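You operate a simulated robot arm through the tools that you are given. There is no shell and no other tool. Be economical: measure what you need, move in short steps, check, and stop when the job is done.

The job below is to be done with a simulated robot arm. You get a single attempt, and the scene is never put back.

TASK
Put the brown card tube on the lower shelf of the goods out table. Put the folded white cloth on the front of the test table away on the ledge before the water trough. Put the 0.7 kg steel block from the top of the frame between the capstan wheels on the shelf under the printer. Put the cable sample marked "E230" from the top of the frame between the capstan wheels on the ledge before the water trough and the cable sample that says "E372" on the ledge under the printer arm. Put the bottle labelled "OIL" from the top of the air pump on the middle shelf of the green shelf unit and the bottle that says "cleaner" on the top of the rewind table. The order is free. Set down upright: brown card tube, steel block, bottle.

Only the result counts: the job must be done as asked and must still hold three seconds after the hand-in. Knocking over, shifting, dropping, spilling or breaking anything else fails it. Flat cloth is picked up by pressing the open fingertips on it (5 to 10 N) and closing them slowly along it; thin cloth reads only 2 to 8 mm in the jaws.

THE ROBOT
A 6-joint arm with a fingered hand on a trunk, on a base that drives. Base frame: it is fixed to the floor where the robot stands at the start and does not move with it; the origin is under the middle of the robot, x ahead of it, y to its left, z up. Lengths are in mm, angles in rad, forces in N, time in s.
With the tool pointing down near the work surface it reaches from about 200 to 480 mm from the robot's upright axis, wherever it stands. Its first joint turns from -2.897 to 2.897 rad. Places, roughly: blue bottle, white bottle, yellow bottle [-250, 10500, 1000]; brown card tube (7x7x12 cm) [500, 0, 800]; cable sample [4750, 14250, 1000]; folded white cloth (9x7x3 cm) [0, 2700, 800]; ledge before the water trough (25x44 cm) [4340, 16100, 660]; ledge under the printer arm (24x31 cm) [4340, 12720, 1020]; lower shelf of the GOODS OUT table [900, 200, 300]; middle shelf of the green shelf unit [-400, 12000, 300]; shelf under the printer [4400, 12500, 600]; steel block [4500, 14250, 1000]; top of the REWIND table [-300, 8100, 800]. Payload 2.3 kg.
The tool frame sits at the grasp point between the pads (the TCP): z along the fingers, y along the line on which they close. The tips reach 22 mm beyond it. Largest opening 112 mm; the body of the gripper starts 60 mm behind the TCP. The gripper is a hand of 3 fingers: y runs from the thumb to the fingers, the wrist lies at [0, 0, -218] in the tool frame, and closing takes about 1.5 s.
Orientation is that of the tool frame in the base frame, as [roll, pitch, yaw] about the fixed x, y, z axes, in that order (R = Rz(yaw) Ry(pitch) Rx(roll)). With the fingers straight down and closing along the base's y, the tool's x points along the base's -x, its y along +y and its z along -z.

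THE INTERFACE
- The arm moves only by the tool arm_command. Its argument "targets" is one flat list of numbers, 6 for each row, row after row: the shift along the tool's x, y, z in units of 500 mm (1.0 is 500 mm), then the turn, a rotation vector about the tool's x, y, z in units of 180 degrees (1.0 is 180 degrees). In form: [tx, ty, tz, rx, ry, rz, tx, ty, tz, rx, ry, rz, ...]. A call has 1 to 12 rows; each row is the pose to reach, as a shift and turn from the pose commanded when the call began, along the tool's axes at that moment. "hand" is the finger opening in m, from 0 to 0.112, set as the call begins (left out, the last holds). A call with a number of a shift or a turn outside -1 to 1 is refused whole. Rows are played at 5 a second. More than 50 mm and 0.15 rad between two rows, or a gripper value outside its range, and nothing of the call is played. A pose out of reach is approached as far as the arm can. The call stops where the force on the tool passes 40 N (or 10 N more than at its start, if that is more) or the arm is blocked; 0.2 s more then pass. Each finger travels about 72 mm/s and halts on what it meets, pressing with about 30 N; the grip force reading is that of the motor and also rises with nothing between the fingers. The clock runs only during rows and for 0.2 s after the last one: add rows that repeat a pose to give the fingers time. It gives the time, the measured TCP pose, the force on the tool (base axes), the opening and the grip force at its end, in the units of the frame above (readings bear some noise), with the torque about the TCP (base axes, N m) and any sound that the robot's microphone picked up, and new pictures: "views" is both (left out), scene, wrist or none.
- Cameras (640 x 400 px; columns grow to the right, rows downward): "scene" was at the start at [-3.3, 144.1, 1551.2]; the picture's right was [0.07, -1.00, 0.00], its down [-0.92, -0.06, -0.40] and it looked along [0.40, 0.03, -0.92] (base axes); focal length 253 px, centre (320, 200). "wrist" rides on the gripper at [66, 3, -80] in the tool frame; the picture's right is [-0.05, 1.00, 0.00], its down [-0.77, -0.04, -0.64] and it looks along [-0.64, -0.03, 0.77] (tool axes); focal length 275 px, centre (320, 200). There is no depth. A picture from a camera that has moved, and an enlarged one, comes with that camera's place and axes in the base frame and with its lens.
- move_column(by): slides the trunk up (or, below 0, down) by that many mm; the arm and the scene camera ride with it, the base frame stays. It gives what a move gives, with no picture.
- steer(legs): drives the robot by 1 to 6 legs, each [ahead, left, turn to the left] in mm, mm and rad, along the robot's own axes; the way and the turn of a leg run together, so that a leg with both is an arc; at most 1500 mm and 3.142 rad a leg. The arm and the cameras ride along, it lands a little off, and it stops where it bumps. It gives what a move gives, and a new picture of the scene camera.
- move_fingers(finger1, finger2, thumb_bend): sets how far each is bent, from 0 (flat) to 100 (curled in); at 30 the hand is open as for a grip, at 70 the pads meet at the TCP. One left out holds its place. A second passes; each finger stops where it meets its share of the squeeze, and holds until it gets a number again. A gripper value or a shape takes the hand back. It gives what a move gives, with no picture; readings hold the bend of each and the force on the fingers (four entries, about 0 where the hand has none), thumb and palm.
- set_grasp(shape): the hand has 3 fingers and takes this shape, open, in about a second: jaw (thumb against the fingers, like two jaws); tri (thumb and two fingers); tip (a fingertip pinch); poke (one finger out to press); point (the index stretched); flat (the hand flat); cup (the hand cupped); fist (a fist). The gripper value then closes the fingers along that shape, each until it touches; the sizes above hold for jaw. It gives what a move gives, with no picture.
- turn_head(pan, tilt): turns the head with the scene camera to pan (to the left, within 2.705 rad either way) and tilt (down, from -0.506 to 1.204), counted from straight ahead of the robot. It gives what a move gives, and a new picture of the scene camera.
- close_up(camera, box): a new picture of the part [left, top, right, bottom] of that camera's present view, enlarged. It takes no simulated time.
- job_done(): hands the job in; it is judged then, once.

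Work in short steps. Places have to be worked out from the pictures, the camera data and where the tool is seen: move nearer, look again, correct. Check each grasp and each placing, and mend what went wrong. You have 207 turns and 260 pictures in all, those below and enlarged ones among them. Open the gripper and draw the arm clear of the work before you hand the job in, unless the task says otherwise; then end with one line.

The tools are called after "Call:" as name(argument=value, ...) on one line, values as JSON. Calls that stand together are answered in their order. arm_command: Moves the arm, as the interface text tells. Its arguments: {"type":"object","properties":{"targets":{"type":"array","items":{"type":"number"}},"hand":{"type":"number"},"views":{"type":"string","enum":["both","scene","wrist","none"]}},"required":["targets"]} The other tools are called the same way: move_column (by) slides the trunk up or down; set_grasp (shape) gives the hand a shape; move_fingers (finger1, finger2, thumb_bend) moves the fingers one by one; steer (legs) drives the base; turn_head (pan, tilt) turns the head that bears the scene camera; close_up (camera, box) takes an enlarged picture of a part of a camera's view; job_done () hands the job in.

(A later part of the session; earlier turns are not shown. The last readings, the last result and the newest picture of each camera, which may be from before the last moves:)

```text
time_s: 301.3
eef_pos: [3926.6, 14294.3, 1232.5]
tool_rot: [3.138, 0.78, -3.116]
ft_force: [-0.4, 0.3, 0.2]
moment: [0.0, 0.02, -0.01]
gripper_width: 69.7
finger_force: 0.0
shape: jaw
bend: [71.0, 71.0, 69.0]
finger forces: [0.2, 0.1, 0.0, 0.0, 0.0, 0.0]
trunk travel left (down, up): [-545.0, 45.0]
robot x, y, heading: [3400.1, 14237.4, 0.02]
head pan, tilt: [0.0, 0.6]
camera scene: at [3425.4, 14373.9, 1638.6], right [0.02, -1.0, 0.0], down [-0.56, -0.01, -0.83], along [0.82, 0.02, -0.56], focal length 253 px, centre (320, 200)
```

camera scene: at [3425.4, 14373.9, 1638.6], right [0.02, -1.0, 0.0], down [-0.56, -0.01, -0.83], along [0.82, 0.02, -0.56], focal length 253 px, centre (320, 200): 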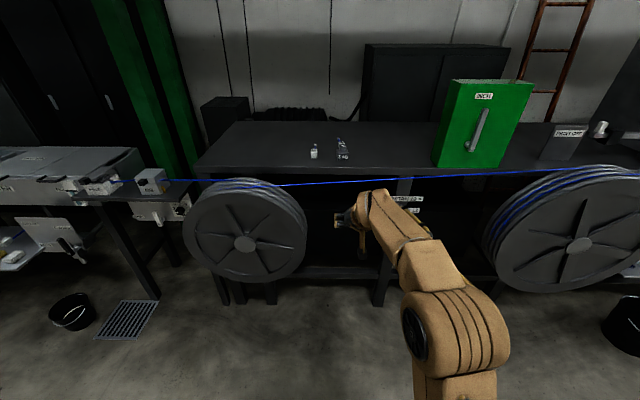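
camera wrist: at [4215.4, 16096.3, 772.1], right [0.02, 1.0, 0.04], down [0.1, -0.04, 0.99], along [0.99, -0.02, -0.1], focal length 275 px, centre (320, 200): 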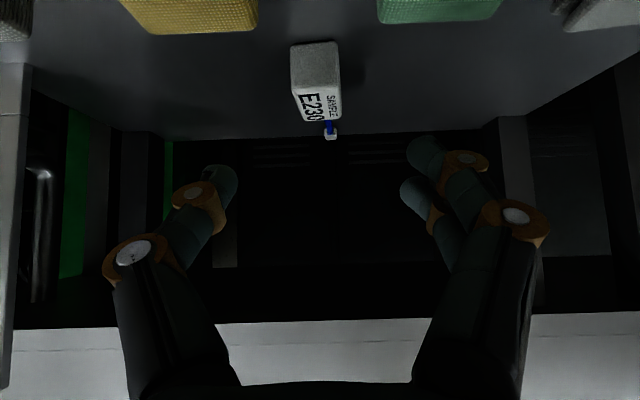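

Ledge items are fine. I move nearer with the camera still below to get a precise look at E372 before flipping.

Call:
steer(legs=[[0, -90, -0.02], [500, 0, 0]])

Call:
arm_command(targets=[0, 0, 0, 0, 0, 0], views="wrist")

Call:
close_up(camera="scene", box=[230, 170, 350, 245])

```text
time_s: 304.9
eef_pos: [4430.9, 14189.3, 1232.8]
tool_rot: [3.138, 0.78, 3.141]
ft_force: [-0.6, 0.4, -0.2]
moment: [-0.03, 0.02, 0.0]
gripper_width: 69.8
finger_force: 0.1
shape: jaw
bend: [71.0, 71.0, 69.0]
finger forces: [0.1, 0.0, 0.0, 0.1, 0.0, 0.1]
trunk travel left (down, up): [-545.0, 45.0]
robot x, y, heading: [3904.2, 14142.0, -0.004]
head pan, tilt: [0.0, 0.6]
camera scene: at [3932.4, 14283.3, 1638.6], right [0.0, -1.0, 0.0], down [-0.57, 0.0, -0.82], along [0.82, 0.0, -0.57], focal length 253 px, centre (320, 200)
```

scene: 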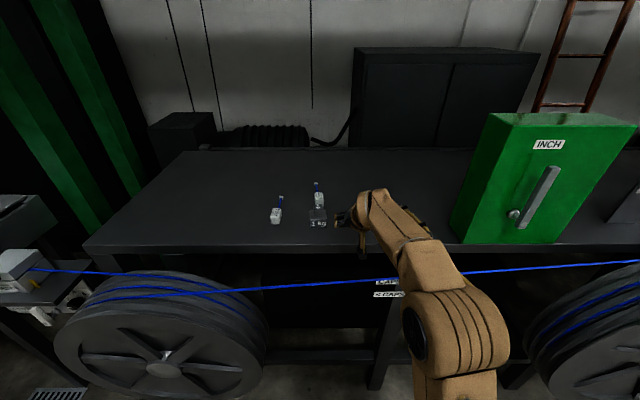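

```text
time_s: 305.3
eef_pos: [4431.2, 14189.7, 1232.3]
tool_rot: [3.138, 0.782, -3.141]
ft_force: [0.3, -0.4, 0.0]
moment: [0.0, 0.0, 0.01]
gripper_width: 69.6
finger_force: 0.0
shape: jaw
bend: [71.0, 71.0, 69.0]
finger forces: [0.0, 0.0, 0.0, 0.1, 0.1, 0.0]
trunk travel left (down, up): [-545.0, 45.0]
robot x, y, heading: [3909.6, 14141.7, -0.005]
head pan, tilt: [0.0, 0.6]
camera wrist: at [4326.6, 14191.9, 1242.0], right [0.03, 1.0, 0.04], down [0.1, -0.04, 0.99], along [0.99, -0.03, -0.1], focal length 275 px, centre (320, 200)
```

wrist: 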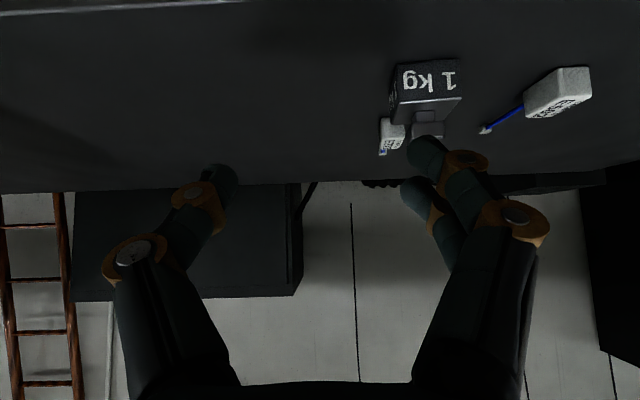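

```text
5.33 times, centred on (290, 208) of scene
camera zoom: at [3931.9, 14283.3, 1638.6], right [0.0, -1.0, 0.0], down [-0.56, 0.0, -0.83], along [0.83, 0.0, -0.56], focal length 1349 px, centre (480, 160)
```

zoom: 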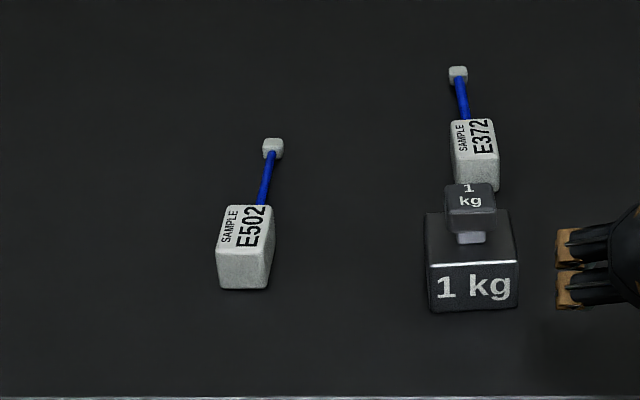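

E372's box is centred at about (4711, 14287), and the 1 kg weight spans x 4565–4619 with its top near 1167. I now flip the hand 180° about its axis (in two calls) so the camera rides above.

Call:
arm_command(targets=[0, 0, 0, 0, 0, 0.047, 0, 0, 0, 0, 0, 0.094, 0, 0, 0, 0, 0, 0.141, 0, 0, 0, 0, 0, 0.188, 0, 0, 0, 0, 0, 0.235, 0, 0, 0, 0, 0, 0.282, 0, 0, 0, 0, 0, 0.329, 0, 0, 0, 0, 0, 0.376, 0, 0, 0, 0, 0, 0.423, 0, 0, 0, 0, 0, 0.47, 0, 0, 0, 0, 0, 0.517, 0, 0, 0, 0, 0, 0.564], views="none")

Call:
arm_command(targets=[0, 0, 0, 0, 0, 0.0436, 0, 0, 0, 0, 0, 0.0872, 0, 0, 0, 0, 0, 0.1308, 0, 0, 0, 0, 0, 0.1744, 0, 0, 0, 0, 0, 0.218, 0, 0, 0, 0, 0, 0.2616, 0, 0, 0, 0, 0, 0.3052, 0, 0, 0, 0, 0, 0.3488, 0, 0, 0, 0, 0, 0.3924, 0, 0, 0, 0, 0, 0.436, 0, 0, 0, 0, 0, 0.436], views="wrist")

```text
time_s: 307.9
eef_pos: [4430.7, 14189.7, 1231.8]
tool_rot: [2.371, -0.145, 1.429]
ft_force: [-0.2, -0.4, -1.8]
moment: [0.01, 0.03, -0.01]
gripper_width: 69.8
finger_force: 0.1
shape: jaw
bend: [71.0, 71.0, 69.0]
finger forces: [0.1, 0.1, 0.0, 0.0, 0.0, 0.0]
trunk travel left (down, up): [-545.0, 45.0]
robot x, y, heading: [3905.5, 14141.9, -0.003]
head pan, tilt: [0.0, 0.6]
```

```text
time_s: 310.3
eef_pos: [4430.7, 14189.0, 1231.0]
tool_rot: [-3.138, -0.779, -0.004]
ft_force: [-0.6, -0.3, 0.3]
moment: [-0.02, 0.05, 0.0]
gripper_width: 69.6
finger_force: 0.0
shape: jaw
bend: [71.0, 71.0, 69.0]
finger forces: [0.1, 0.1, 0.0, 0.0, 0.0, 0.1]
trunk travel left (down, up): [-545.0, 45.0]
robot x, y, heading: [3903.6, 14140.3, -0.004]
head pan, tilt: [0.0, 0.6]
camera wrist: at [4420.9, 14185.6, 1335.1], right [-0.03, -1.0, -0.04], down [-1.0, 0.04, -0.09], along [0.09, 0.03, -1.0], focal length 275 px, centre (320, 200)
```

wrist: 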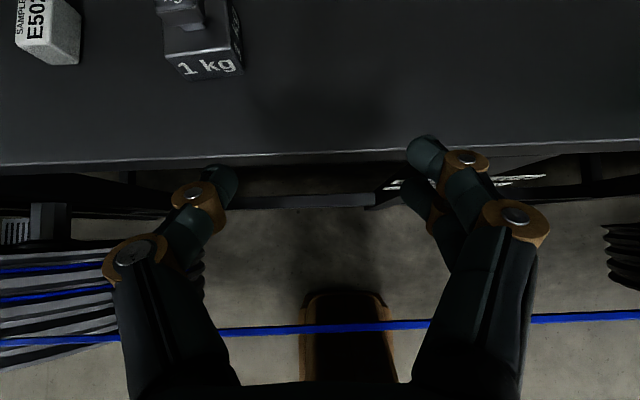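

The camera now looks straight down from above the hand. Robot base is only about ±180 wide, so I shift 60 mm left, extend, steepen the tilt to 37°, then drive in over the weight.

Call:
steer(legs=[[0, 60, 0.004]])

Call:
arm_command(targets=[0.028, -0.023, 0.028, 0, -0.015, 0, 0.057, -0.047, 0.056, 0, -0.03, 0, 0.085, -0.07, 0.084, 0, -0.044, 0, 0.085, -0.07, 0.084, 0, -0.044, 0], views="none")

Call:
steer(legs=[[190, 0, 0]])

Call:
arm_command(targets=[0, 0, 0, 0, 0, 0], views="wrist")

```text
time_s: 311.3
eef_pos: [4430.5, 14253.0, 1232.0]
tool_rot: [-3.141, -0.78, 0.006]
ft_force: [0.6, 0.6, -0.7]
moment: [-0.01, -0.04, -0.01]
gripper_width: 69.7
finger_force: 0.0
shape: jaw
bend: [71.0, 71.0, 69.0]
finger forces: [0.1, 0.1, 0.0, 0.0, 0.0, 0.1]
trunk travel left (down, up): [-545.0, 45.0]
robot x, y, heading: [3906.9, 14202.2, -0.004]
head pan, tilt: [0.0, 0.6]
camera scene: at [3931.4, 14344.1, 1638.4], right [0.0, -1.0, 0.0], down [-0.56, 0.0, -0.83], along [0.83, 0.0, -0.56], focal length 253 px, centre (320, 200)
```

scene: 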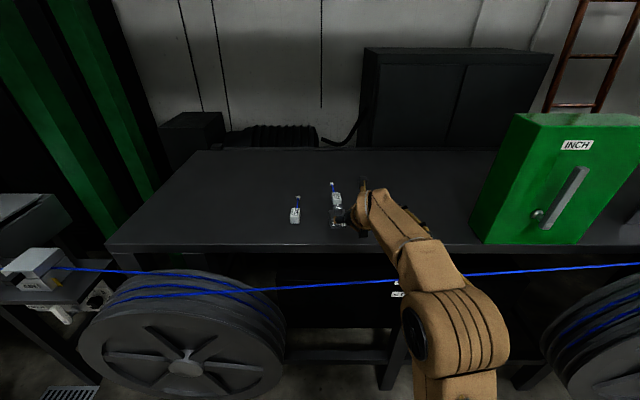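

```text
time_s: 312.3
eef_pos: [4477.6, 14285.8, 1225.9]
tool_rot: [-3.14, -0.643, 0.007]
ft_force: [0.9, 0.7, 0.7]
moment: [0.01, -0.03, -0.02]
gripper_width: 69.9
finger_force: 0.1
shape: jaw
bend: [71.0, 71.0, 69.0]
finger forces: [0.0, 0.0, 0.1, 0.0, 0.0, 0.0]
out of reach, approached as far as the arm can: row 3, 4
trunk travel left (down, up): [-545.0, 45.0]
robot x, y, heading: [3904.8, 14201.1, -0.001]
head pan, tilt: [0.0, 0.6]
```

```text
time_s: 313.8
eef_pos: [4664.8, 14285.2, 1226.1]
tool_rot: [-3.14, -0.644, 0.004]
ft_force: [-0.3, 0.0, -0.2]
moment: [0.02, -0.01, -0.01]
gripper_width: 69.5
finger_force: 0.0
shape: jaw
bend: [71.0, 71.0, 69.0]
finger forces: [0.0, 0.0, 0.0, 0.0, 0.1, 0.0]
trunk travel left (down, up): [-545.0, 45.0]
robot x, y, heading: [4092.1, 14198.7, -0.002]
head pan, tilt: [0.0, 0.6]
camera scene: at [4119.3, 14342.2, 1638.6], right [0.0, -1.0, 0.0], down [-0.57, 0.0, -0.82], along [0.82, 0.0, -0.57], focal length 253 px, centre (320, 200)
```

scene: 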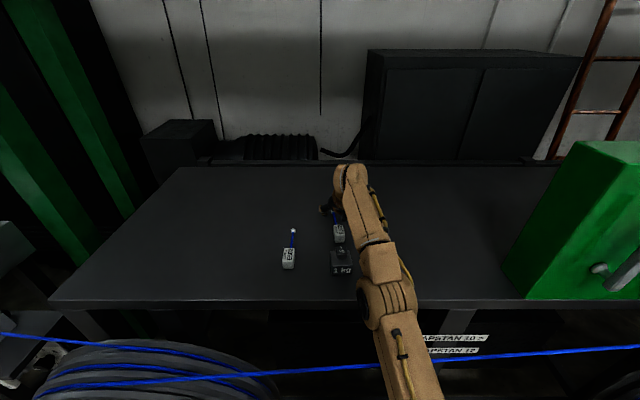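

```text
time_s: 314.2
eef_pos: [4664.8, 14284.8, 1225.9]
tool_rot: [-3.137, -0.644, 0.004]
ft_force: [-0.8, 0.2, -0.2]
moment: [0.02, -0.01, -0.02]
gripper_width: 69.8
finger_force: 0.1
shape: jaw
bend: [71.0, 71.0, 69.0]
finger forces: [0.0, 0.1, 0.0, 0.0, 0.1, 0.0]
trunk travel left (down, up): [-545.0, 45.0]
robot x, y, heading: [4089.2, 14204.4, -0.003]
head pan, tilt: [0.0, 0.6]
camera wrist: at [4669.5, 14280.9, 1329.2], right [-0.03, -1.0, -0.03], down [-1.0, 0.03, 0.05], along [-0.05, 0.03, -1.0], focal length 275 px, centre (320, 200)
```

wrist: 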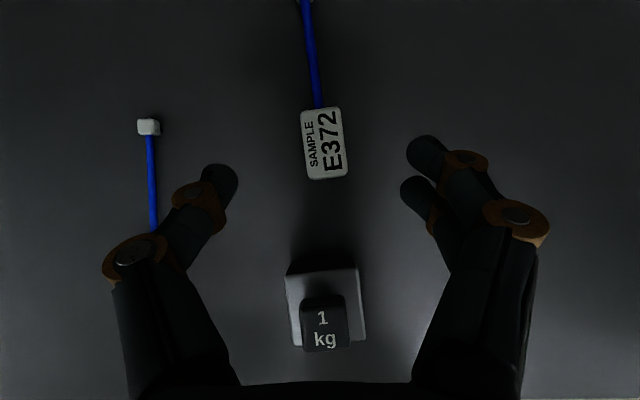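

The top-down view gives the E372 box centre (4700, 14283), with the weight's rear edge at x≈4617. I drive 33 mm ahead and lower straight down between.

Call:
steer(legs=[[33, 0, 0]])

Call:
arm_command(targets=[-0.03, 0.004, 0.04, 0, 0, 0, -0.06, 0.004, 0.08, 0, 0, 0, -0.084, 0.004, 0.112, 0, 0, 0, -0.084, 0.004, 0.112, 0, 0, 0], views="both")

```text
time_s: 315.1
eef_pos: [4699.9, 14284.2, 1225.5]
tool_rot: [-3.137, -0.643, 0.004]
ft_force: [-0.6, 1.2, 1.0]
moment: [0.0, 0.01, -0.02]
gripper_width: 69.8
finger_force: 0.1
shape: jaw
bend: [71.0, 71.0, 69.0]
finger forces: [0.0, 0.1, 0.1, 0.0, 0.0, 0.1]
trunk travel left (down, up): [-545.0, 45.0]
robot x, y, heading: [4119.5, 14202.9, 0.001]
head pan, tilt: [0.0, 0.6]
camera scene: at [4152.6, 14342.2, 1638.6], right [0.0, -1.0, 0.0], down [-0.57, 0.0, -0.82], along [0.82, 0.0, -0.57], focal length 253 px, centre (320, 200)
```

scene: 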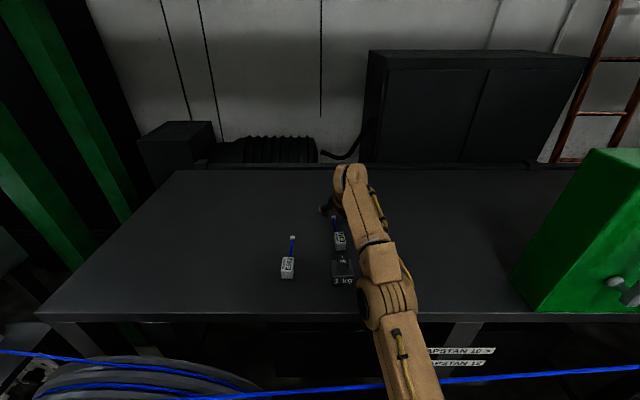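

```text
time_s: 316.1
eef_pos: [4699.8, 14283.1, 1155.8]
tool_rot: [-3.139, -0.644, 0.004]
ft_force: [0.8, -0.1, -0.7]
moment: [0.06, -0.01, -0.04]
gripper_width: 70.0
finger_force: 0.1
shape: jaw
bend: [71.0, 71.0, 69.0]
finger forces: [0.1, 0.0, 0.0, 0.0, 0.1, 0.1]
trunk travel left (down, up): [-545.0, 45.0]
robot x, y, heading: [4124.8, 14202.5, 0.003]
head pan, tilt: [0.0, 0.6]
camera scene: at [4151.9, 14342.2, 1638.6], right [0.0, -1.0, 0.0], down [-0.57, 0.0, -0.82], along [0.82, 0.0, -0.57], focal length 253 px, centre (320, 200)
camera wrist: at [4703.3, 14279.5, 1259.5], right [-0.03, -1.0, -0.03], down [-1.0, 0.03, 0.05], along [-0.05, 0.03, -1.0], focal length 275 px, centre (320, 200)
```

scene: 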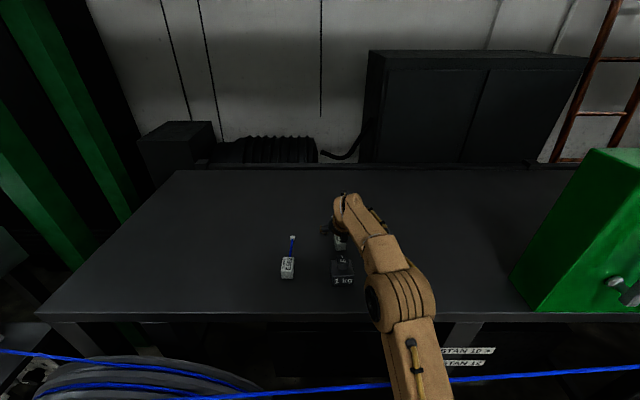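
wrist: 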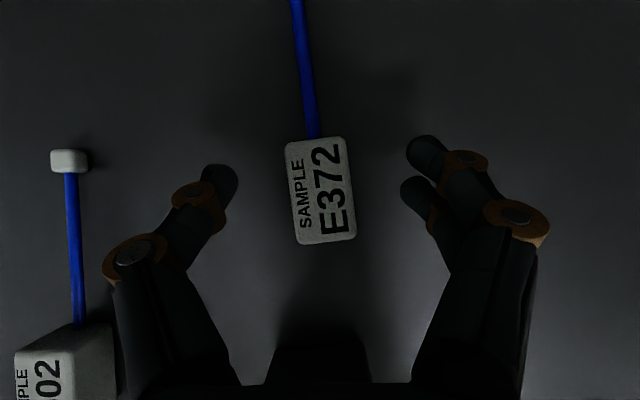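

Perfectly centred. I descend the last 28 mm and close.

Call:
arm_command(targets=[-0.0168, 0, 0.0224, 0, 0, 0, -0.0336, 0, 0.0448, 0, 0, 0, -0.0336, 0, 0.0448, 0, 0, 0], views="none")

Call:
arm_command(targets=[0, 0, 0, 0, 0, 0, 0, 0, 0, 0, 0, 0, 0, 0, 0, 0, 0, 0, 0, 0, 0, 0, 0, 0, 0, 0, 0, 0, 0, 0, 0, 0, 0, 0, 0, 0, 0, 0, 0, 0, 0, 0], hand=0.01, views="wrist")

```text
time_s: 316.9
eef_pos: [4697.5, 14283.0, 1128.5]
tool_rot: [-3.138, -0.643, 0.004]
ft_force: [-0.3, -0.7, -1.0]
moment: [0.01, 0.03, 0.0]
gripper_width: 69.6
finger_force: 0.1
shape: jaw
bend: [71.0, 71.0, 69.0]
finger forces: [0.0, 0.0, 0.0, 0.0, 0.1, 0.0]
trunk travel left (down, up): [-545.0, 45.0]
robot x, y, heading: [4127.0, 14203.2, 0.002]
head pan, tilt: [0.0, 0.6]
```

```text
time_s: 318.5
eef_pos: [4697.6, 14282.0, 1129.1]
tool_rot: [-3.14, -0.641, 0.003]
ft_force: [0.9, -0.9, -0.6]
moment: [-0.01, 0.01, -0.02]
gripper_width: 24.3
finger_force: 30.3
shape: jaw
bend: [73.0, 74.0, 70.0]
finger forces: [14.0, 13.2, 0.0, 0.1, 27.1, 0.0]
trunk travel left (down, up): [-545.0, 45.0]
robot x, y, heading: [4121.3, 14206.2, -0.006]
head pan, tilt: [0.0, 0.6]
camera wrist: at [4702.6, 14279.0, 1231.7], right [-0.03, -1.0, -0.03], down [-1.0, 0.03, 0.05], along [-0.05, 0.03, -1.0], focal length 275 px, centre (320, 200)
```

wrist: 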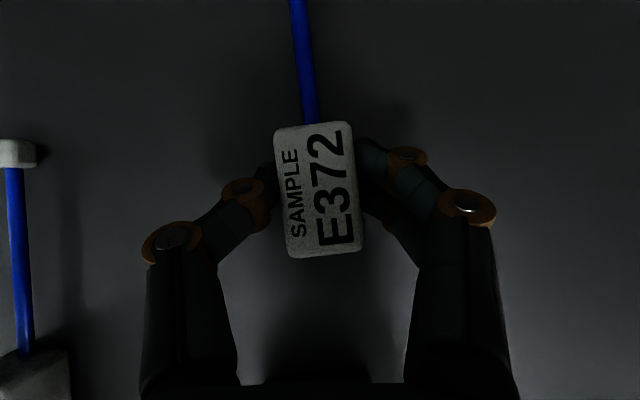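

Gripped (24 mm). I lift about 97 mm and back out over the weight and cable.

Call:
arm_command(targets=[0.012, 0, -0.016, 0, 0, 0, 0.036, 0, -0.048, 0, 0, 0, 0.078, 0, -0.104, 0, 0, 0, 0.116, 0, -0.155, 0, 0, 0, 0.116, 0, -0.155, 0, 0, 0], views="none")

Call:
move_column(by=20)

Call:
steer(legs=[[-700, 0, 0]])

```text
time_s: 319.7
eef_pos: [4699.8, 14283.4, 1224.4]
tool_rot: [-3.138, -0.641, 0.004]
ft_force: [-0.3, -0.1, -0.7]
moment: [-0.02, 0.02, -0.03]
gripper_width: 23.9
finger_force: 30.2
shape: jaw
bend: [73.0, 74.0, 70.0]
finger forces: [14.0, 13.1, 0.0, 0.0, 27.0, 0.0]
trunk travel left (down, up): [-545.0, 45.0]
robot x, y, heading: [4125.0, 14201.8, -0.004]
head pan, tilt: [0.0, 0.6]
```

```text
time_s: 320.3
eef_pos: [4698.7, 14283.3, 1244.5]
tool_rot: [-3.139, -0.642, 0.004]
ft_force: [0.5, -0.6, -1.5]
moment: [-0.04, 0.01, -0.03]
gripper_width: 24.4
finger_force: 29.9
shape: jaw
bend: [73.0, 74.0, 70.0]
finger forces: [13.9, 13.1, 0.0, 0.1, 27.1, 0.1]
trunk travel left (down, up): [-565.0, 25.0]
robot x, y, heading: [4122.5, 14202.7, 0.0]
head pan, tilt: [0.0, 0.6]
```

```text
time_s: 324.2
eef_pos: [3997.0, 14285.9, 1244.5]
tool_rot: [-3.139, -0.643, 0.012]
ft_force: [-0.7, 0.8, -0.1]
moment: [0.03, 0.04, 0.03]
gripper_width: 24.4
finger_force: 30.1
shape: jaw
bend: [73.0, 74.0, 70.0]
finger forces: [13.9, 13.2, 0.0, 0.0, 27.1, 0.0]
trunk travel left (down, up): [-565.0, 25.0]
robot x, y, heading: [3423.4, 14199.8, -0.001]
head pan, tilt: [0.0, 0.6]
camera scene: at [3449.3, 14340.6, 1658.6], right [0.01, -1.0, 0.0], down [-0.56, 0.0, -0.83], along [0.83, 0.01, -0.56], focal length 253 px, centre (320, 200)
```

scene: 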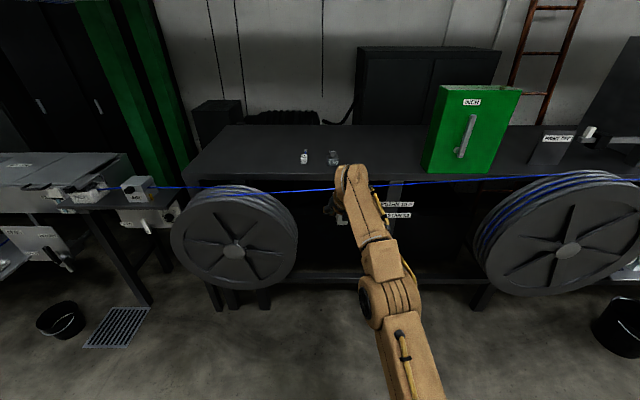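

Both samples off the frame, weight and E502 untouched. I drive to the printer ledge, lower to TCP z≈1085 and inspect.

Call:
steer(legs=[[0, -820, 0], [0, -825, 0]])

Call:
move_column(by=-150)

Call:
arm_command(targets=[0, 0, 0, 0, 0, 0], views="scene")

```text
time_s: 332.7
eef_pos: [4019.9, 12617.2, 1245.1]
tool_rot: [-3.138, -0.644, 0.02]
ft_force: [-0.2, 0.3, -1.0]
moment: [-0.01, 0.01, -0.01]
gripper_width: 24.6
finger_force: 29.9
shape: jaw
bend: [73.0, 74.0, 70.0]
finger forces: [13.9, 13.0, 0.0, 0.0, 27.0, 0.0]
trunk travel left (down, up): [-565.0, 25.0]
robot x, y, heading: [3445.0, 12527.7, 0.013]
head pan, tilt: [0.0, 0.6]
camera scene: at [3469.9, 12666.9, 1658.6], right [0.02, -1.0, 0.0], down [-0.56, -0.01, -0.82], along [0.82, 0.01, -0.57], focal length 253 px, centre (320, 200)
```

scene: 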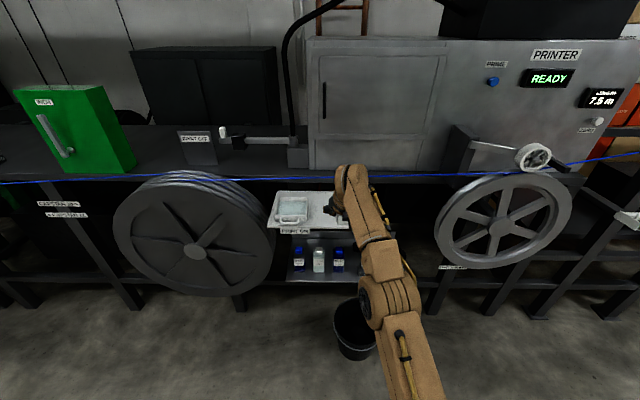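

```text
time_s: 334.4
eef_pos: [4018.6, 12616.7, 1094.1]
tool_rot: [-3.138, -0.645, 0.02]
ft_force: [-1.1, -1.1, -0.4]
moment: [-0.02, 0.02, -0.01]
gripper_width: 24.1
finger_force: 29.9
shape: jaw
bend: [73.0, 74.0, 70.0]
finger forces: [13.9, 13.1, 0.0, 0.1, 27.0, 0.0]
trunk travel left (down, up): [-415.0, 175.0]
robot x, y, heading: [3446.8, 12528.7, 0.015]
head pan, tilt: [0.0, 0.6]
```

```text
time_s: 334.9
eef_pos: [4017.8, 12618.1, 1095.0]
tool_rot: [-3.139, -0.645, 0.02]
ft_force: [-0.3, -0.5, 0.0]
moment: [0.03, 0.03, 0.02]
gripper_width: 24.3
finger_force: 30.4
shape: jaw
bend: [73.0, 74.0, 70.0]
finger forces: [13.9, 13.1, 0.0, 0.1, 27.0, 0.0]
trunk travel left (down, up): [-415.0, 175.0]
robot x, y, heading: [3447.9, 12524.9, 0.016]
head pan, tilt: [0.0, 0.6]
camera scene: at [3469.9, 12667.2, 1508.6], right [0.02, -1.0, 0.0], down [-0.56, -0.01, -0.83], along [0.82, 0.01, -0.57], focal length 253 px, centre (320, 200)
```

scene: 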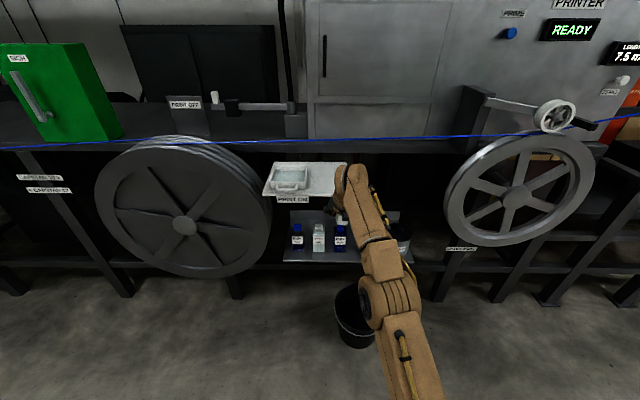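

I straighten and move 130 mm ahead so that the downward camera sees the ledge edge and dish.

Call:
steer(legs=[[0, 30, -0.016], [130, 0, 0]])

Call:
arm_command(targets=[0, 0, 0, 0, 0, 0], views="wrist")

```text
time_s: 336.6
eef_pos: [4151.7, 12637.2, 1093.2]
tool_rot: [-3.139, -0.642, 0.003]
ft_force: [-0.3, 0.2, -1.3]
moment: [0.02, 0.02, 0.01]
gripper_width: 24.5
finger_force: 29.7
shape: jaw
bend: [73.0, 74.0, 70.0]
finger forces: [14.0, 13.2, 0.0, 0.0, 27.1, 0.1]
trunk travel left (down, up): [-415.0, 175.0]
robot x, y, heading: [3578.3, 12555.7, 0.004]
head pan, tilt: [0.0, 0.6]
camera scene: at [3604.2, 12696.6, 1508.5], right [0.0, -1.0, 0.0], down [-0.57, 0.0, -0.82], along [0.82, 0.0, -0.57], focal length 253 px, centre (320, 200)
```

scene: 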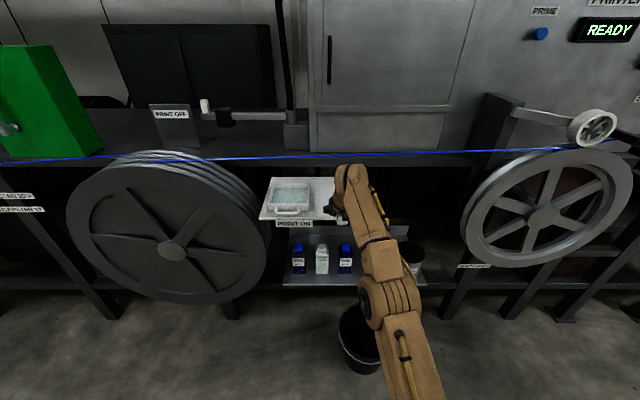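

```text
time_s: 337.0
eef_pos: [4150.2, 12637.4, 1094.6]
tool_rot: [-3.138, -0.642, 0.003]
ft_force: [0.0, 0.2, -1.5]
moment: [-0.02, 0.02, 0.0]
gripper_width: 24.4
finger_force: 29.8
shape: jaw
bend: [73.0, 74.0, 70.0]
finger forces: [13.9, 13.2, 0.0, 0.0, 27.1, 0.1]
trunk travel left (down, up): [-415.0, 175.0]
robot x, y, heading: [3576.5, 12558.1, 0.001]
head pan, tilt: [0.0, 0.6]
camera wrist: at [4155.2, 12633.2, 1197.0], right [-0.03, -1.0, -0.03], down [-1.0, 0.03, 0.05], along [-0.05, 0.03, -1.0], focal length 275 px, centre (320, 200)
```

wrist: 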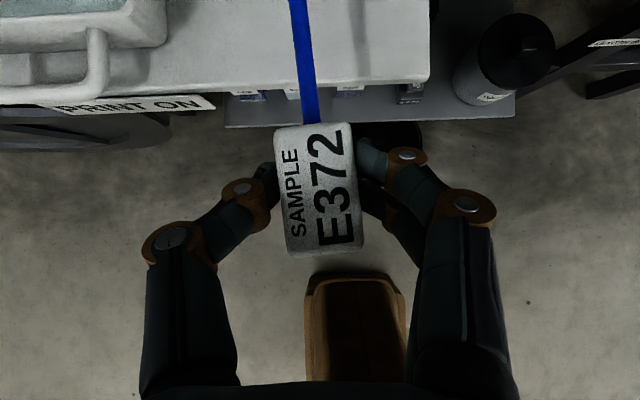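

Ledge front edge ≈4222, right edge y≈12567, dish from y≈12730. The line cable overhead is at about x 4300, z 1190, so I lower first and then move in only to TCP x≈4258.

Call:
move_column(by=-30)

Call:
steer(legs=[[60, 0, 0]])

Call:
arm_command(targets=[0, 0, 0, 0, 0, 0], views="wrist")

Call:
close_up(camera="scene", box=[240, 120, 400, 220])

```text
time_s: 337.7
eef_pos: [4149.8, 12637.6, 1063.7]
tool_rot: [-3.139, -0.645, 0.003]
ft_force: [-0.1, -0.4, -0.6]
moment: [0.02, 0.02, -0.01]
gripper_width: 24.4
finger_force: 30.5
shape: jaw
bend: [73.0, 74.0, 70.0]
finger forces: [13.9, 13.2, 0.0, 0.0, 27.1, 0.1]
trunk travel left (down, up): [-385.0, 205.0]
robot x, y, heading: [3572.1, 12557.6, -0.001]
head pan, tilt: [0.0, 0.6]
```

```text
time_s: 338.7
eef_pos: [4210.9, 12635.5, 1062.4]
tool_rot: [-3.139, -0.644, 0.004]
ft_force: [1.0, 0.0, -1.0]
moment: [-0.01, 0.02, -0.01]
gripper_width: 24.4
finger_force: 29.1
shape: jaw
bend: [73.0, 74.0, 70.0]
finger forces: [14.0, 13.2, 0.0, 0.0, 27.1, 0.1]
trunk travel left (down, up): [-385.0, 205.0]
robot x, y, heading: [3634.8, 12557.2, -0.003]
head pan, tilt: [0.0, 0.6]
camera scene: at [3664.1, 12696.3, 1478.5], right [0.0, -1.0, 0.0], down [-0.57, 0.0, -0.82], along [0.82, 0.0, -0.57], focal length 253 px, centre (320, 200)
```

scene: 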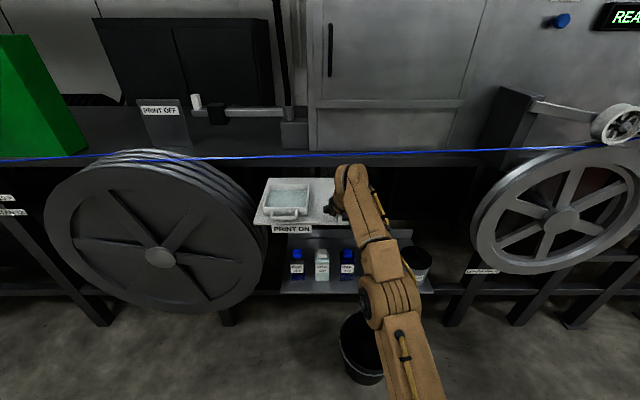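

```text
time_s: 339.1
eef_pos: [4209.8, 12636.3, 1063.9]
tool_rot: [-3.138, -0.641, 0.004]
ft_force: [-0.8, -0.5, 0.2]
moment: [-0.02, -0.01, 0.0]
gripper_width: 24.5
finger_force: 29.9
shape: jaw
bend: [73.0, 74.0, 70.0]
finger forces: [13.9, 13.2, 0.0, 0.1, 27.1, 0.0]
trunk travel left (down, up): [-385.0, 205.0]
robot x, y, heading: [3635.4, 12554.9, -0.003]
head pan, tilt: [0.0, 0.6]
camera wrist: at [4215.0, 12633.1, 1166.9], right [-0.03, -1.0, -0.03], down [-1.0, 0.03, 0.05], along [-0.05, 0.03, -1.0], focal length 275 px, centre (320, 200)
```

wrist: 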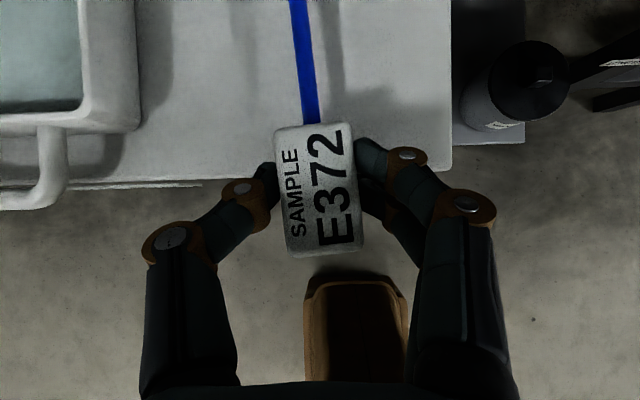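

```text
4.00 times, centred on (320, 170) of scene
camera zoom: at [3663.0, 12696.3, 1478.6], right [0.0, -1.0, 0.0], down [-0.57, 0.0, -0.82], along [0.82, 0.0, -0.57], focal length 1012 px, centre (320, 320)
```

zoom: 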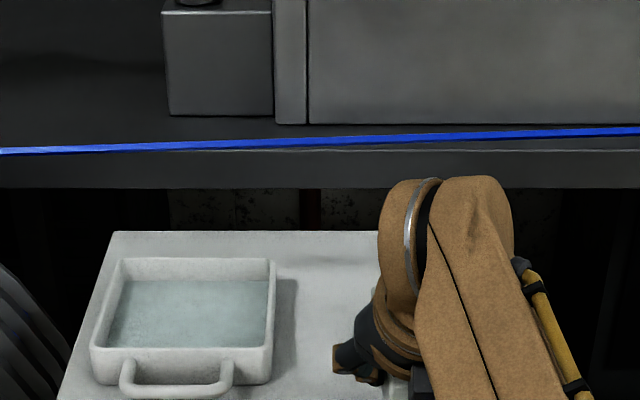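

Cable refined to x≈4365, z≈1161, so there is margin. I drive 54 mm and lower in small steps.

Call:
steer(legs=[[54, 0, 0]])

Call:
arm_command(targets=[-0.0048, 0, 0.0064, 0, 0, 0, -0.0072, 0, 0.0096, 0, 0, 0, -0.0096, 0, 0.0128, 0, 0, 0, -0.012, 0, 0.016, 0, 0, 0, -0.0144, 0, 0.0192, 0, 0, 0, -0.0168, 0, 0.0224, 0, 0, 0, -0.0192, 0, 0.0256, 0, 0, 0], views="wrist")

```text
time_s: 340.0
eef_pos: [4264.7, 12637.7, 1063.5]
tool_rot: [-3.137, -0.643, 0.004]
ft_force: [0.0, -0.1, -0.8]
moment: [-0.01, 0.02, 0.03]
gripper_width: 24.3
finger_force: 30.0
shape: jaw
bend: [73.0, 74.0, 70.0]
finger forces: [13.9, 13.1, 0.1, 0.0, 27.1, 0.0]
trunk travel left (down, up): [-385.0, 205.0]
robot x, y, heading: [3688.2, 12557.7, -0.003]
head pan, tilt: [0.0, 0.6]
camera scene: at [3718.2, 12696.2, 1478.5], right [0.0, -1.0, 0.0], down [-0.57, 0.0, -0.82], along [0.82, 0.0, -0.57], focal length 253 px, centre (320, 200)
```

scene: 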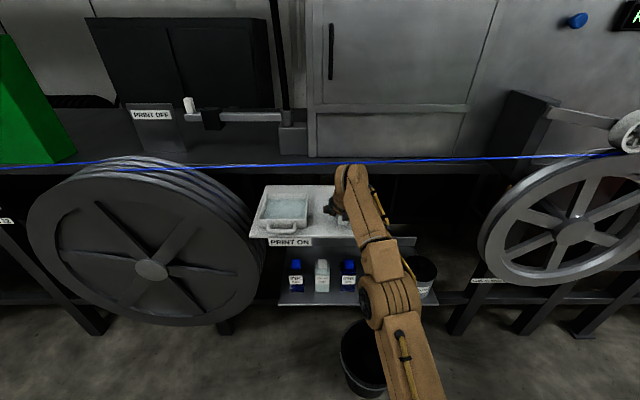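

```text
time_s: 341.6
eef_pos: [4264.0, 12636.2, 1048.3]
tool_rot: [-3.14, -0.644, 0.003]
ft_force: [1.1, -0.4, 2.3]
moment: [-0.04, -0.03, 0.01]
gripper_width: 24.1
finger_force: 30.4
shape: jaw
bend: [73.0, 74.0, 70.0]
finger forces: [14.0, 13.3, 0.1, 0.0, 27.3, 0.0]
trunk travel left (down, up): [-385.0, 205.0]
robot x, y, heading: [3689.7, 12553.5, -0.002]
head pan, tilt: [0.0, 0.6]
camera wrist: at [4268.7, 12632.7, 1151.2], right [-0.03, -1.0, -0.03], down [-1.0, 0.03, 0.05], along [-0.04, 0.03, -1.0], focal length 275 px, centre (320, 200)
```

wrist: 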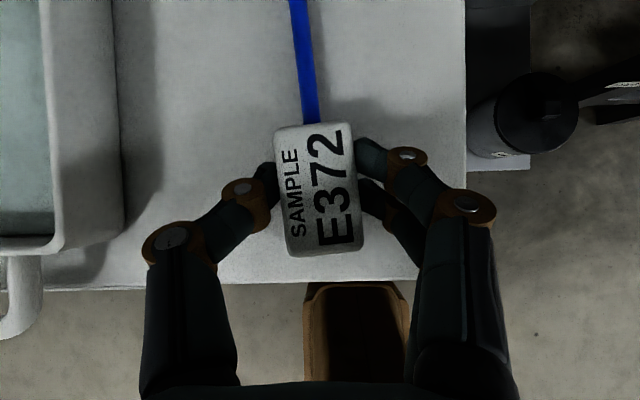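

First contact at 1048. I lower 1 mm more, open and retract.

Call:
arm_command(targets=[-0.0012, 0, 0.0016, 0, 0, 0], views="none")

Call:
arm_command(targets=[0, 0, 0, 0, 0, 0, 0, 0, 0, 0, 0, 0, 0, 0, 0, 0, 0, 0, 0, 0, 0, 0, 0, 0], hand=0.065, views="none")

Call:
arm_command(targets=[0, 0, -0.04, 0, 0, 0, 0, 0, -0.1, 0, 0, 0, 0, 0, -0.16, 0, 0, 0, 0, 0, -0.2, 0, 0, 0, 0, 0, -0.2, 0, 0, 0], views="wrist")

```text
time_s: 342.0
eef_pos: [4264.0, 12636.2, 1047.1]
tool_rot: [-3.137, -0.644, 0.004]
ft_force: [1.5, 0.0, 7.1]
moment: [0.01, -0.1, -0.03]
gripper_width: 24.4
finger_force: 29.9
shape: jaw
bend: [73.0, 74.0, 70.0]
finger forces: [14.3, 13.6, 0.0, 0.0, 27.6, 0.0]
trunk travel left (down, up): [-385.0, 205.0]
robot x, y, heading: [3688.1, 12555.4, -0.002]
head pan, tilt: [0.0, 0.6]
```

```text
time_s: 343.0
eef_pos: [4264.4, 12637.6, 1046.1]
tool_rot: [-3.138, -0.642, 0.003]
ft_force: [0.6, 0.4, 0.1]
moment: [-0.01, -0.01, -0.03]
gripper_width: 64.6
finger_force: 0.0
shape: jaw
bend: [72.0, 72.0, 70.0]
finger forces: [0.1, 0.0, 0.0, 0.1, 0.0, 0.0]
trunk travel left (down, up): [-385.0, 205.0]
robot x, y, heading: [3693.1, 12557.5, 0.001]
head pan, tilt: [0.0, 0.6]
```

```text
time_s: 344.2
eef_pos: [4203.3, 12635.5, 1126.1]
tool_rot: [-3.137, -0.643, 0.002]
ft_force: [-0.5, 0.0, -0.1]
moment: [-0.02, 0.02, -0.01]
gripper_width: 64.6
finger_force: 0.1
shape: jaw
bend: [72.0, 72.0, 70.0]
finger forces: [0.0, 0.0, 0.0, 0.0, 0.1, 0.0]
trunk travel left (down, up): [-385.0, 205.0]
robot x, y, heading: [3690.9, 12559.1, 0.001]
head pan, tilt: [0.0, 0.6]
camera wrist: at [4208.0, 12631.7, 1229.5], right [-0.03, -1.0, -0.03], down [-1.0, 0.03, 0.05], along [-0.05, 0.03, -1.0], focal length 275 px, centre (320, 200)
```

wrist: 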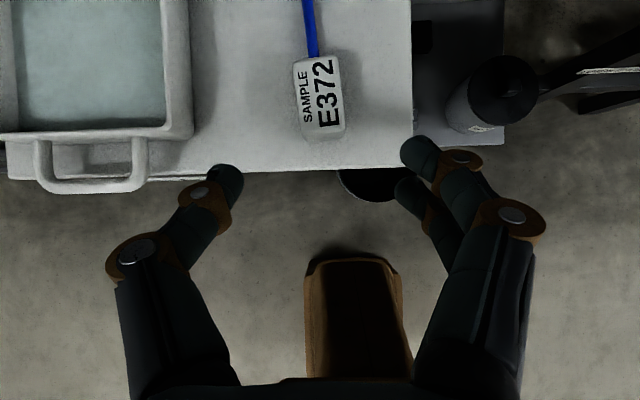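

E372 lies on the ledge. Now the bottles: I back out, turn to face -x and cross the hall.

Call:
steer(legs=[[-550, 0, 0], [0, 0, 3.13], [1100, 0, 0], [1000, 0, 0]])

Call:
turn_head(pan=0.4, tilt=0.3)

```text
time_s: 364.8
eef_pos: [530.2, 12405.2, 1125.8]
tool_rot: [-3.139, -0.642, -3.113]
ft_force: [-0.3, -0.4, -0.2]
moment: [0.02, 0.0, -0.02]
gripper_width: 64.6
finger_force: 0.1
shape: jaw
bend: [72.0, 72.0, 70.0]
finger forces: [0.0, 0.0, 0.0, 0.0, 0.1, 0.1]
trunk travel left (down, up): [-385.0, 205.0]
robot x, y, heading: [1040.9, 12500.2, -3.119]
head pan, tilt: [0.0, 0.6]
camera scene: at [1015.1, 12355.1, 1478.6], right [-0.02, 1.0, 0.0], down [0.56, 0.01, -0.82], along [-0.82, -0.02, -0.57], focal length 253 px, centre (320, 200)
```

scene: 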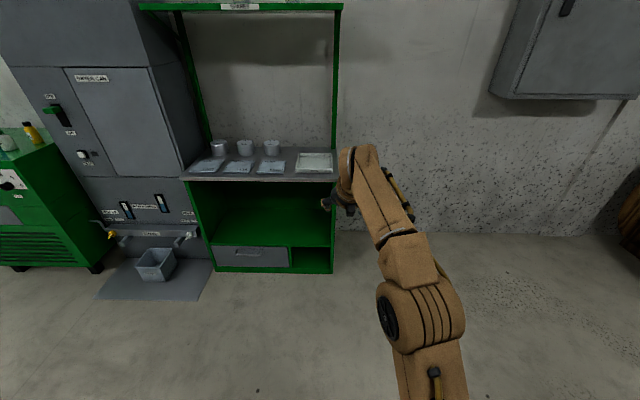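

```text
time_s: 365.7
eef_pos: [530.9, 12403.8, 1125.1]
tool_rot: [-3.138, -0.644, -3.112]
ft_force: [-0.3, 0.0, -0.2]
moment: [-0.01, -0.02, -0.01]
gripper_width: 64.6
finger_force: 0.0
shape: jaw
bend: [72.0, 72.0, 70.0]
finger forces: [0.0, 0.1, 0.0, 0.1, 0.0, 0.1]
trunk travel left (down, up): [-385.0, 205.0]
robot x, y, heading: [1042.6, 12499.4, -3.117]
head pan, tilt: [0.4, 0.3]
camera scene: at [1018.6, 12318.9, 1506.0], right [-0.41, 0.91, 0.0], down [0.27, 0.12, -0.96], along [-0.87, -0.39, -0.3], focal length 253 px, centre (320, 200)
```

scene: 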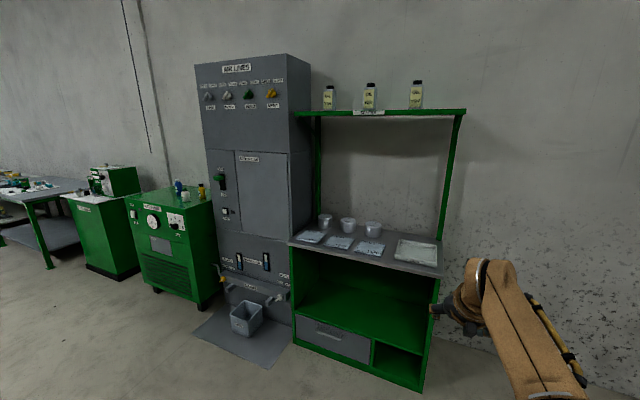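

The green unit's middle shelf (z≈300, front x≈-175, y 11580–12400) is empty and open at the front. I take a close-up of the bottles on the air pump.

Call:
close_up(camera="scene", box=[120, 160, 240, 240])

```text
5.00 times, centred on (180, 200) of scene
camera zoom: at [1018.6, 12318.9, 1506.0], right [-0.41, 0.91, 0.0], down [0.27, 0.12, -0.96], along [-0.87, -0.39, -0.3], focal length 1264 px, centre (1020, 200)
```

zoom: 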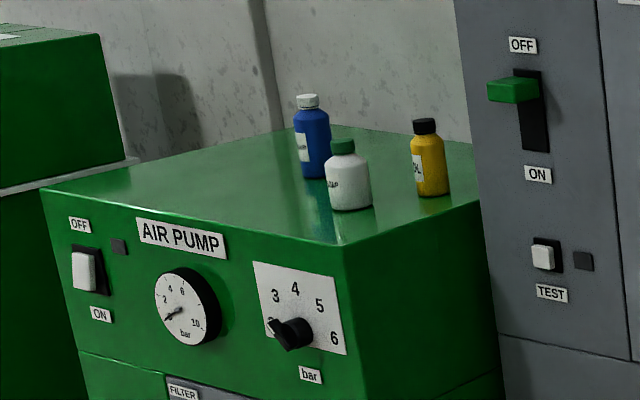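

I drive to the front of the air pump and turn the head straight to read the labels.

Call:
steer(legs=[[0, 980, 0], [0, 980, 0]])

Call:
turn_head(pan=0.0, tilt=0.4)

```text
time_s: 375.4
eef_pos: [557.9, 10463.4, 1126.1]
tool_rot: [-3.137, -0.644, -3.134]
ft_force: [0.4, -1.1, -0.1]
moment: [0.01, 0.0, 0.04]
gripper_width: 64.6
finger_force: 0.0
shape: jaw
bend: [72.0, 72.0, 70.0]
finger forces: [0.0, 0.0, 0.0, 0.1, 0.0, 0.1]
trunk travel left (down, up): [-385.0, 205.0]
robot x, y, heading: [1072.3, 10546.2, -3.136]
head pan, tilt: [0.4, 0.3]
camera scene: at [1043.4, 10367.6, 1506.0], right [-0.39, 0.92, 0.0], down [0.27, 0.12, -0.96], along [-0.88, -0.37, -0.3], focal length 253 px, centre (320, 200)
```

scene: 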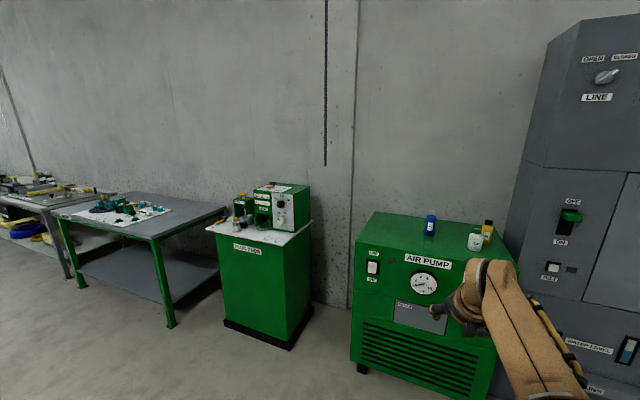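

```text
time_s: 376.3
eef_pos: [558.3, 10465.1, 1126.5]
tool_rot: [-3.138, -0.645, -3.135]
ft_force: [0.0, -0.4, -0.5]
moment: [0.02, -0.04, 0.01]
gripper_width: 64.6
finger_force: 0.1
shape: jaw
bend: [72.0, 72.0, 70.0]
finger forces: [0.0, 0.0, 0.0, 0.1, 0.0, 0.1]
trunk travel left (down, up): [-385.0, 205.0]
robot x, y, heading: [1066.9, 10545.8, -3.135]
head pan, tilt: [0.0, 0.4]
camera scene: at [1036.7, 10404.1, 1496.8], right [0.0, 1.0, 0.0], down [0.39, 0.0, -0.92], along [-0.92, 0.0, -0.39], focal length 253 px, centre (320, 200)
```

scene: 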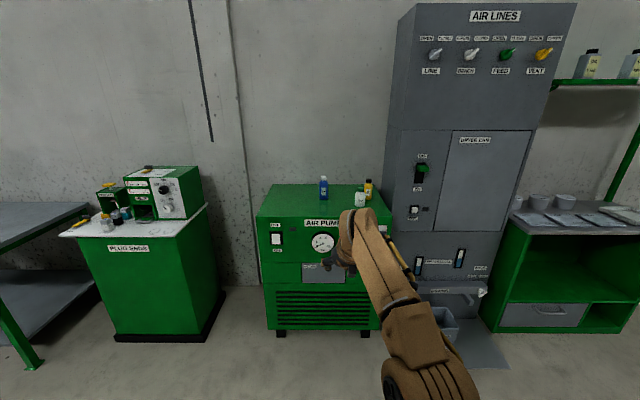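

Call:
close_up(camera="scene", box=[300, 170, 390, 220])

```text
7.11 times, centred on (345, 195) of scene
camera zoom: at [1036.7, 10404.1, 1496.8], right [0.0, 1.0, 0.0], down [0.39, 0.0, -0.92], along [-0.92, 0.0, -0.39], focal length 1798 px, centre (142, 236)
```

zoom: 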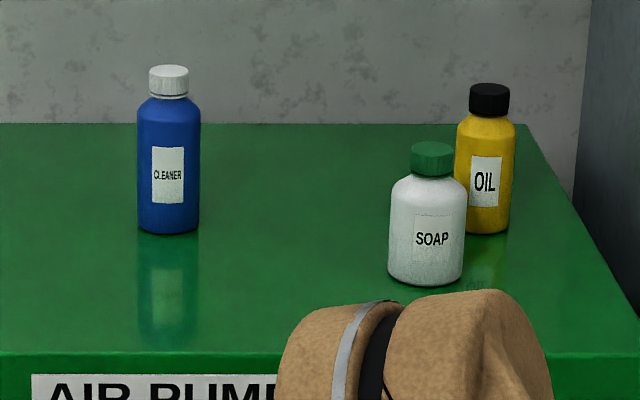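

Blue = CLEANER, yellow = OIL (behind the white SOAP). OIL at about (-262, 10674), pump top z≈945. I drive toward OIL and view it from above.

Call:
steer(legs=[[420, -205, 0]])

Call:
arm_command(targets=[0.026, 0, 0.02, 0, 0, 0, 0.052, 0, 0.04, 0, 0, 0, 0.088, 0, 0.06, 0, 0, 0, 0.088, 0, 0.06, 0, 0, 0], hand=0.075, views="wrist")

```text
time_s: 379.1
eef_pos: [136.1, 10662.0, 1126.5]
tool_rot: [-3.138, -0.641, -3.127]
ft_force: [-0.3, 0.4, 0.3]
moment: [0.03, -0.02, 0.0]
gripper_width: 64.7
finger_force: 0.1
shape: jaw
bend: [72.0, 72.0, 70.0]
finger forces: [0.1, 0.0, 0.0, 0.1, 0.0, 0.0]
trunk travel left (down, up): [-385.0, 205.0]
robot x, y, heading: [648.8, 10746.6, -3.129]
head pan, tilt: [0.0, 0.4]
camera scene: at [614.8, 10605.3, 1496.8], right [-0.01, 1.0, 0.0], down [0.39, 0.0, -0.92], along [-0.92, -0.01, -0.39], focal length 253 px, centre (320, 200)
```

scene: 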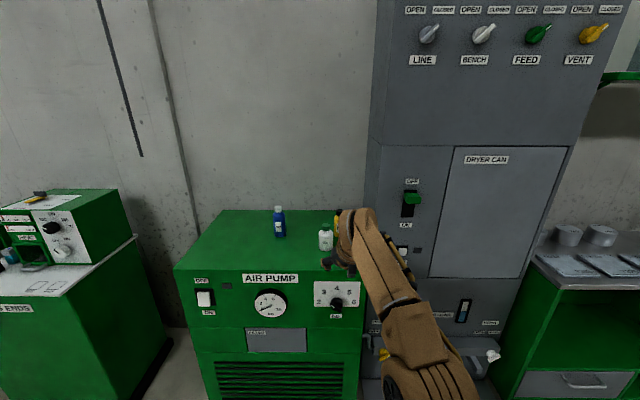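

```text
time_s: 380.1
eef_pos: [105.0, 10664.3, 1112.7]
tool_rot: [-3.138, -0.645, -3.128]
ft_force: [-0.2, 0.2, -0.5]
moment: [0.01, 0.02, -0.02]
gripper_width: 74.7
finger_force: 0.1
shape: jaw
bend: [69.0, 69.0, 66.0]
finger forces: [0.0, 0.0, 0.0, 0.0, 0.0, 0.0]
out of reach, approached as far as the arm can: row 2, 3, 4
trunk travel left (down, up): [-385.0, 205.0]
robot x, y, heading: [645.9, 10744.6, -3.134]
head pan, tilt: [0.0, 0.4]
camera wrist: at [100.5, 10665.8, 1215.9], right [0.02, 1.0, -0.03], down [1.0, -0.02, 0.05], along [0.05, -0.03, -1.0], focal length 275 px, centre (320, 200)
```

wrist: 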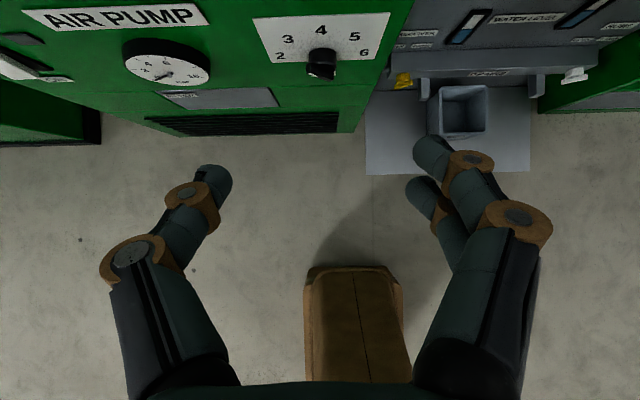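

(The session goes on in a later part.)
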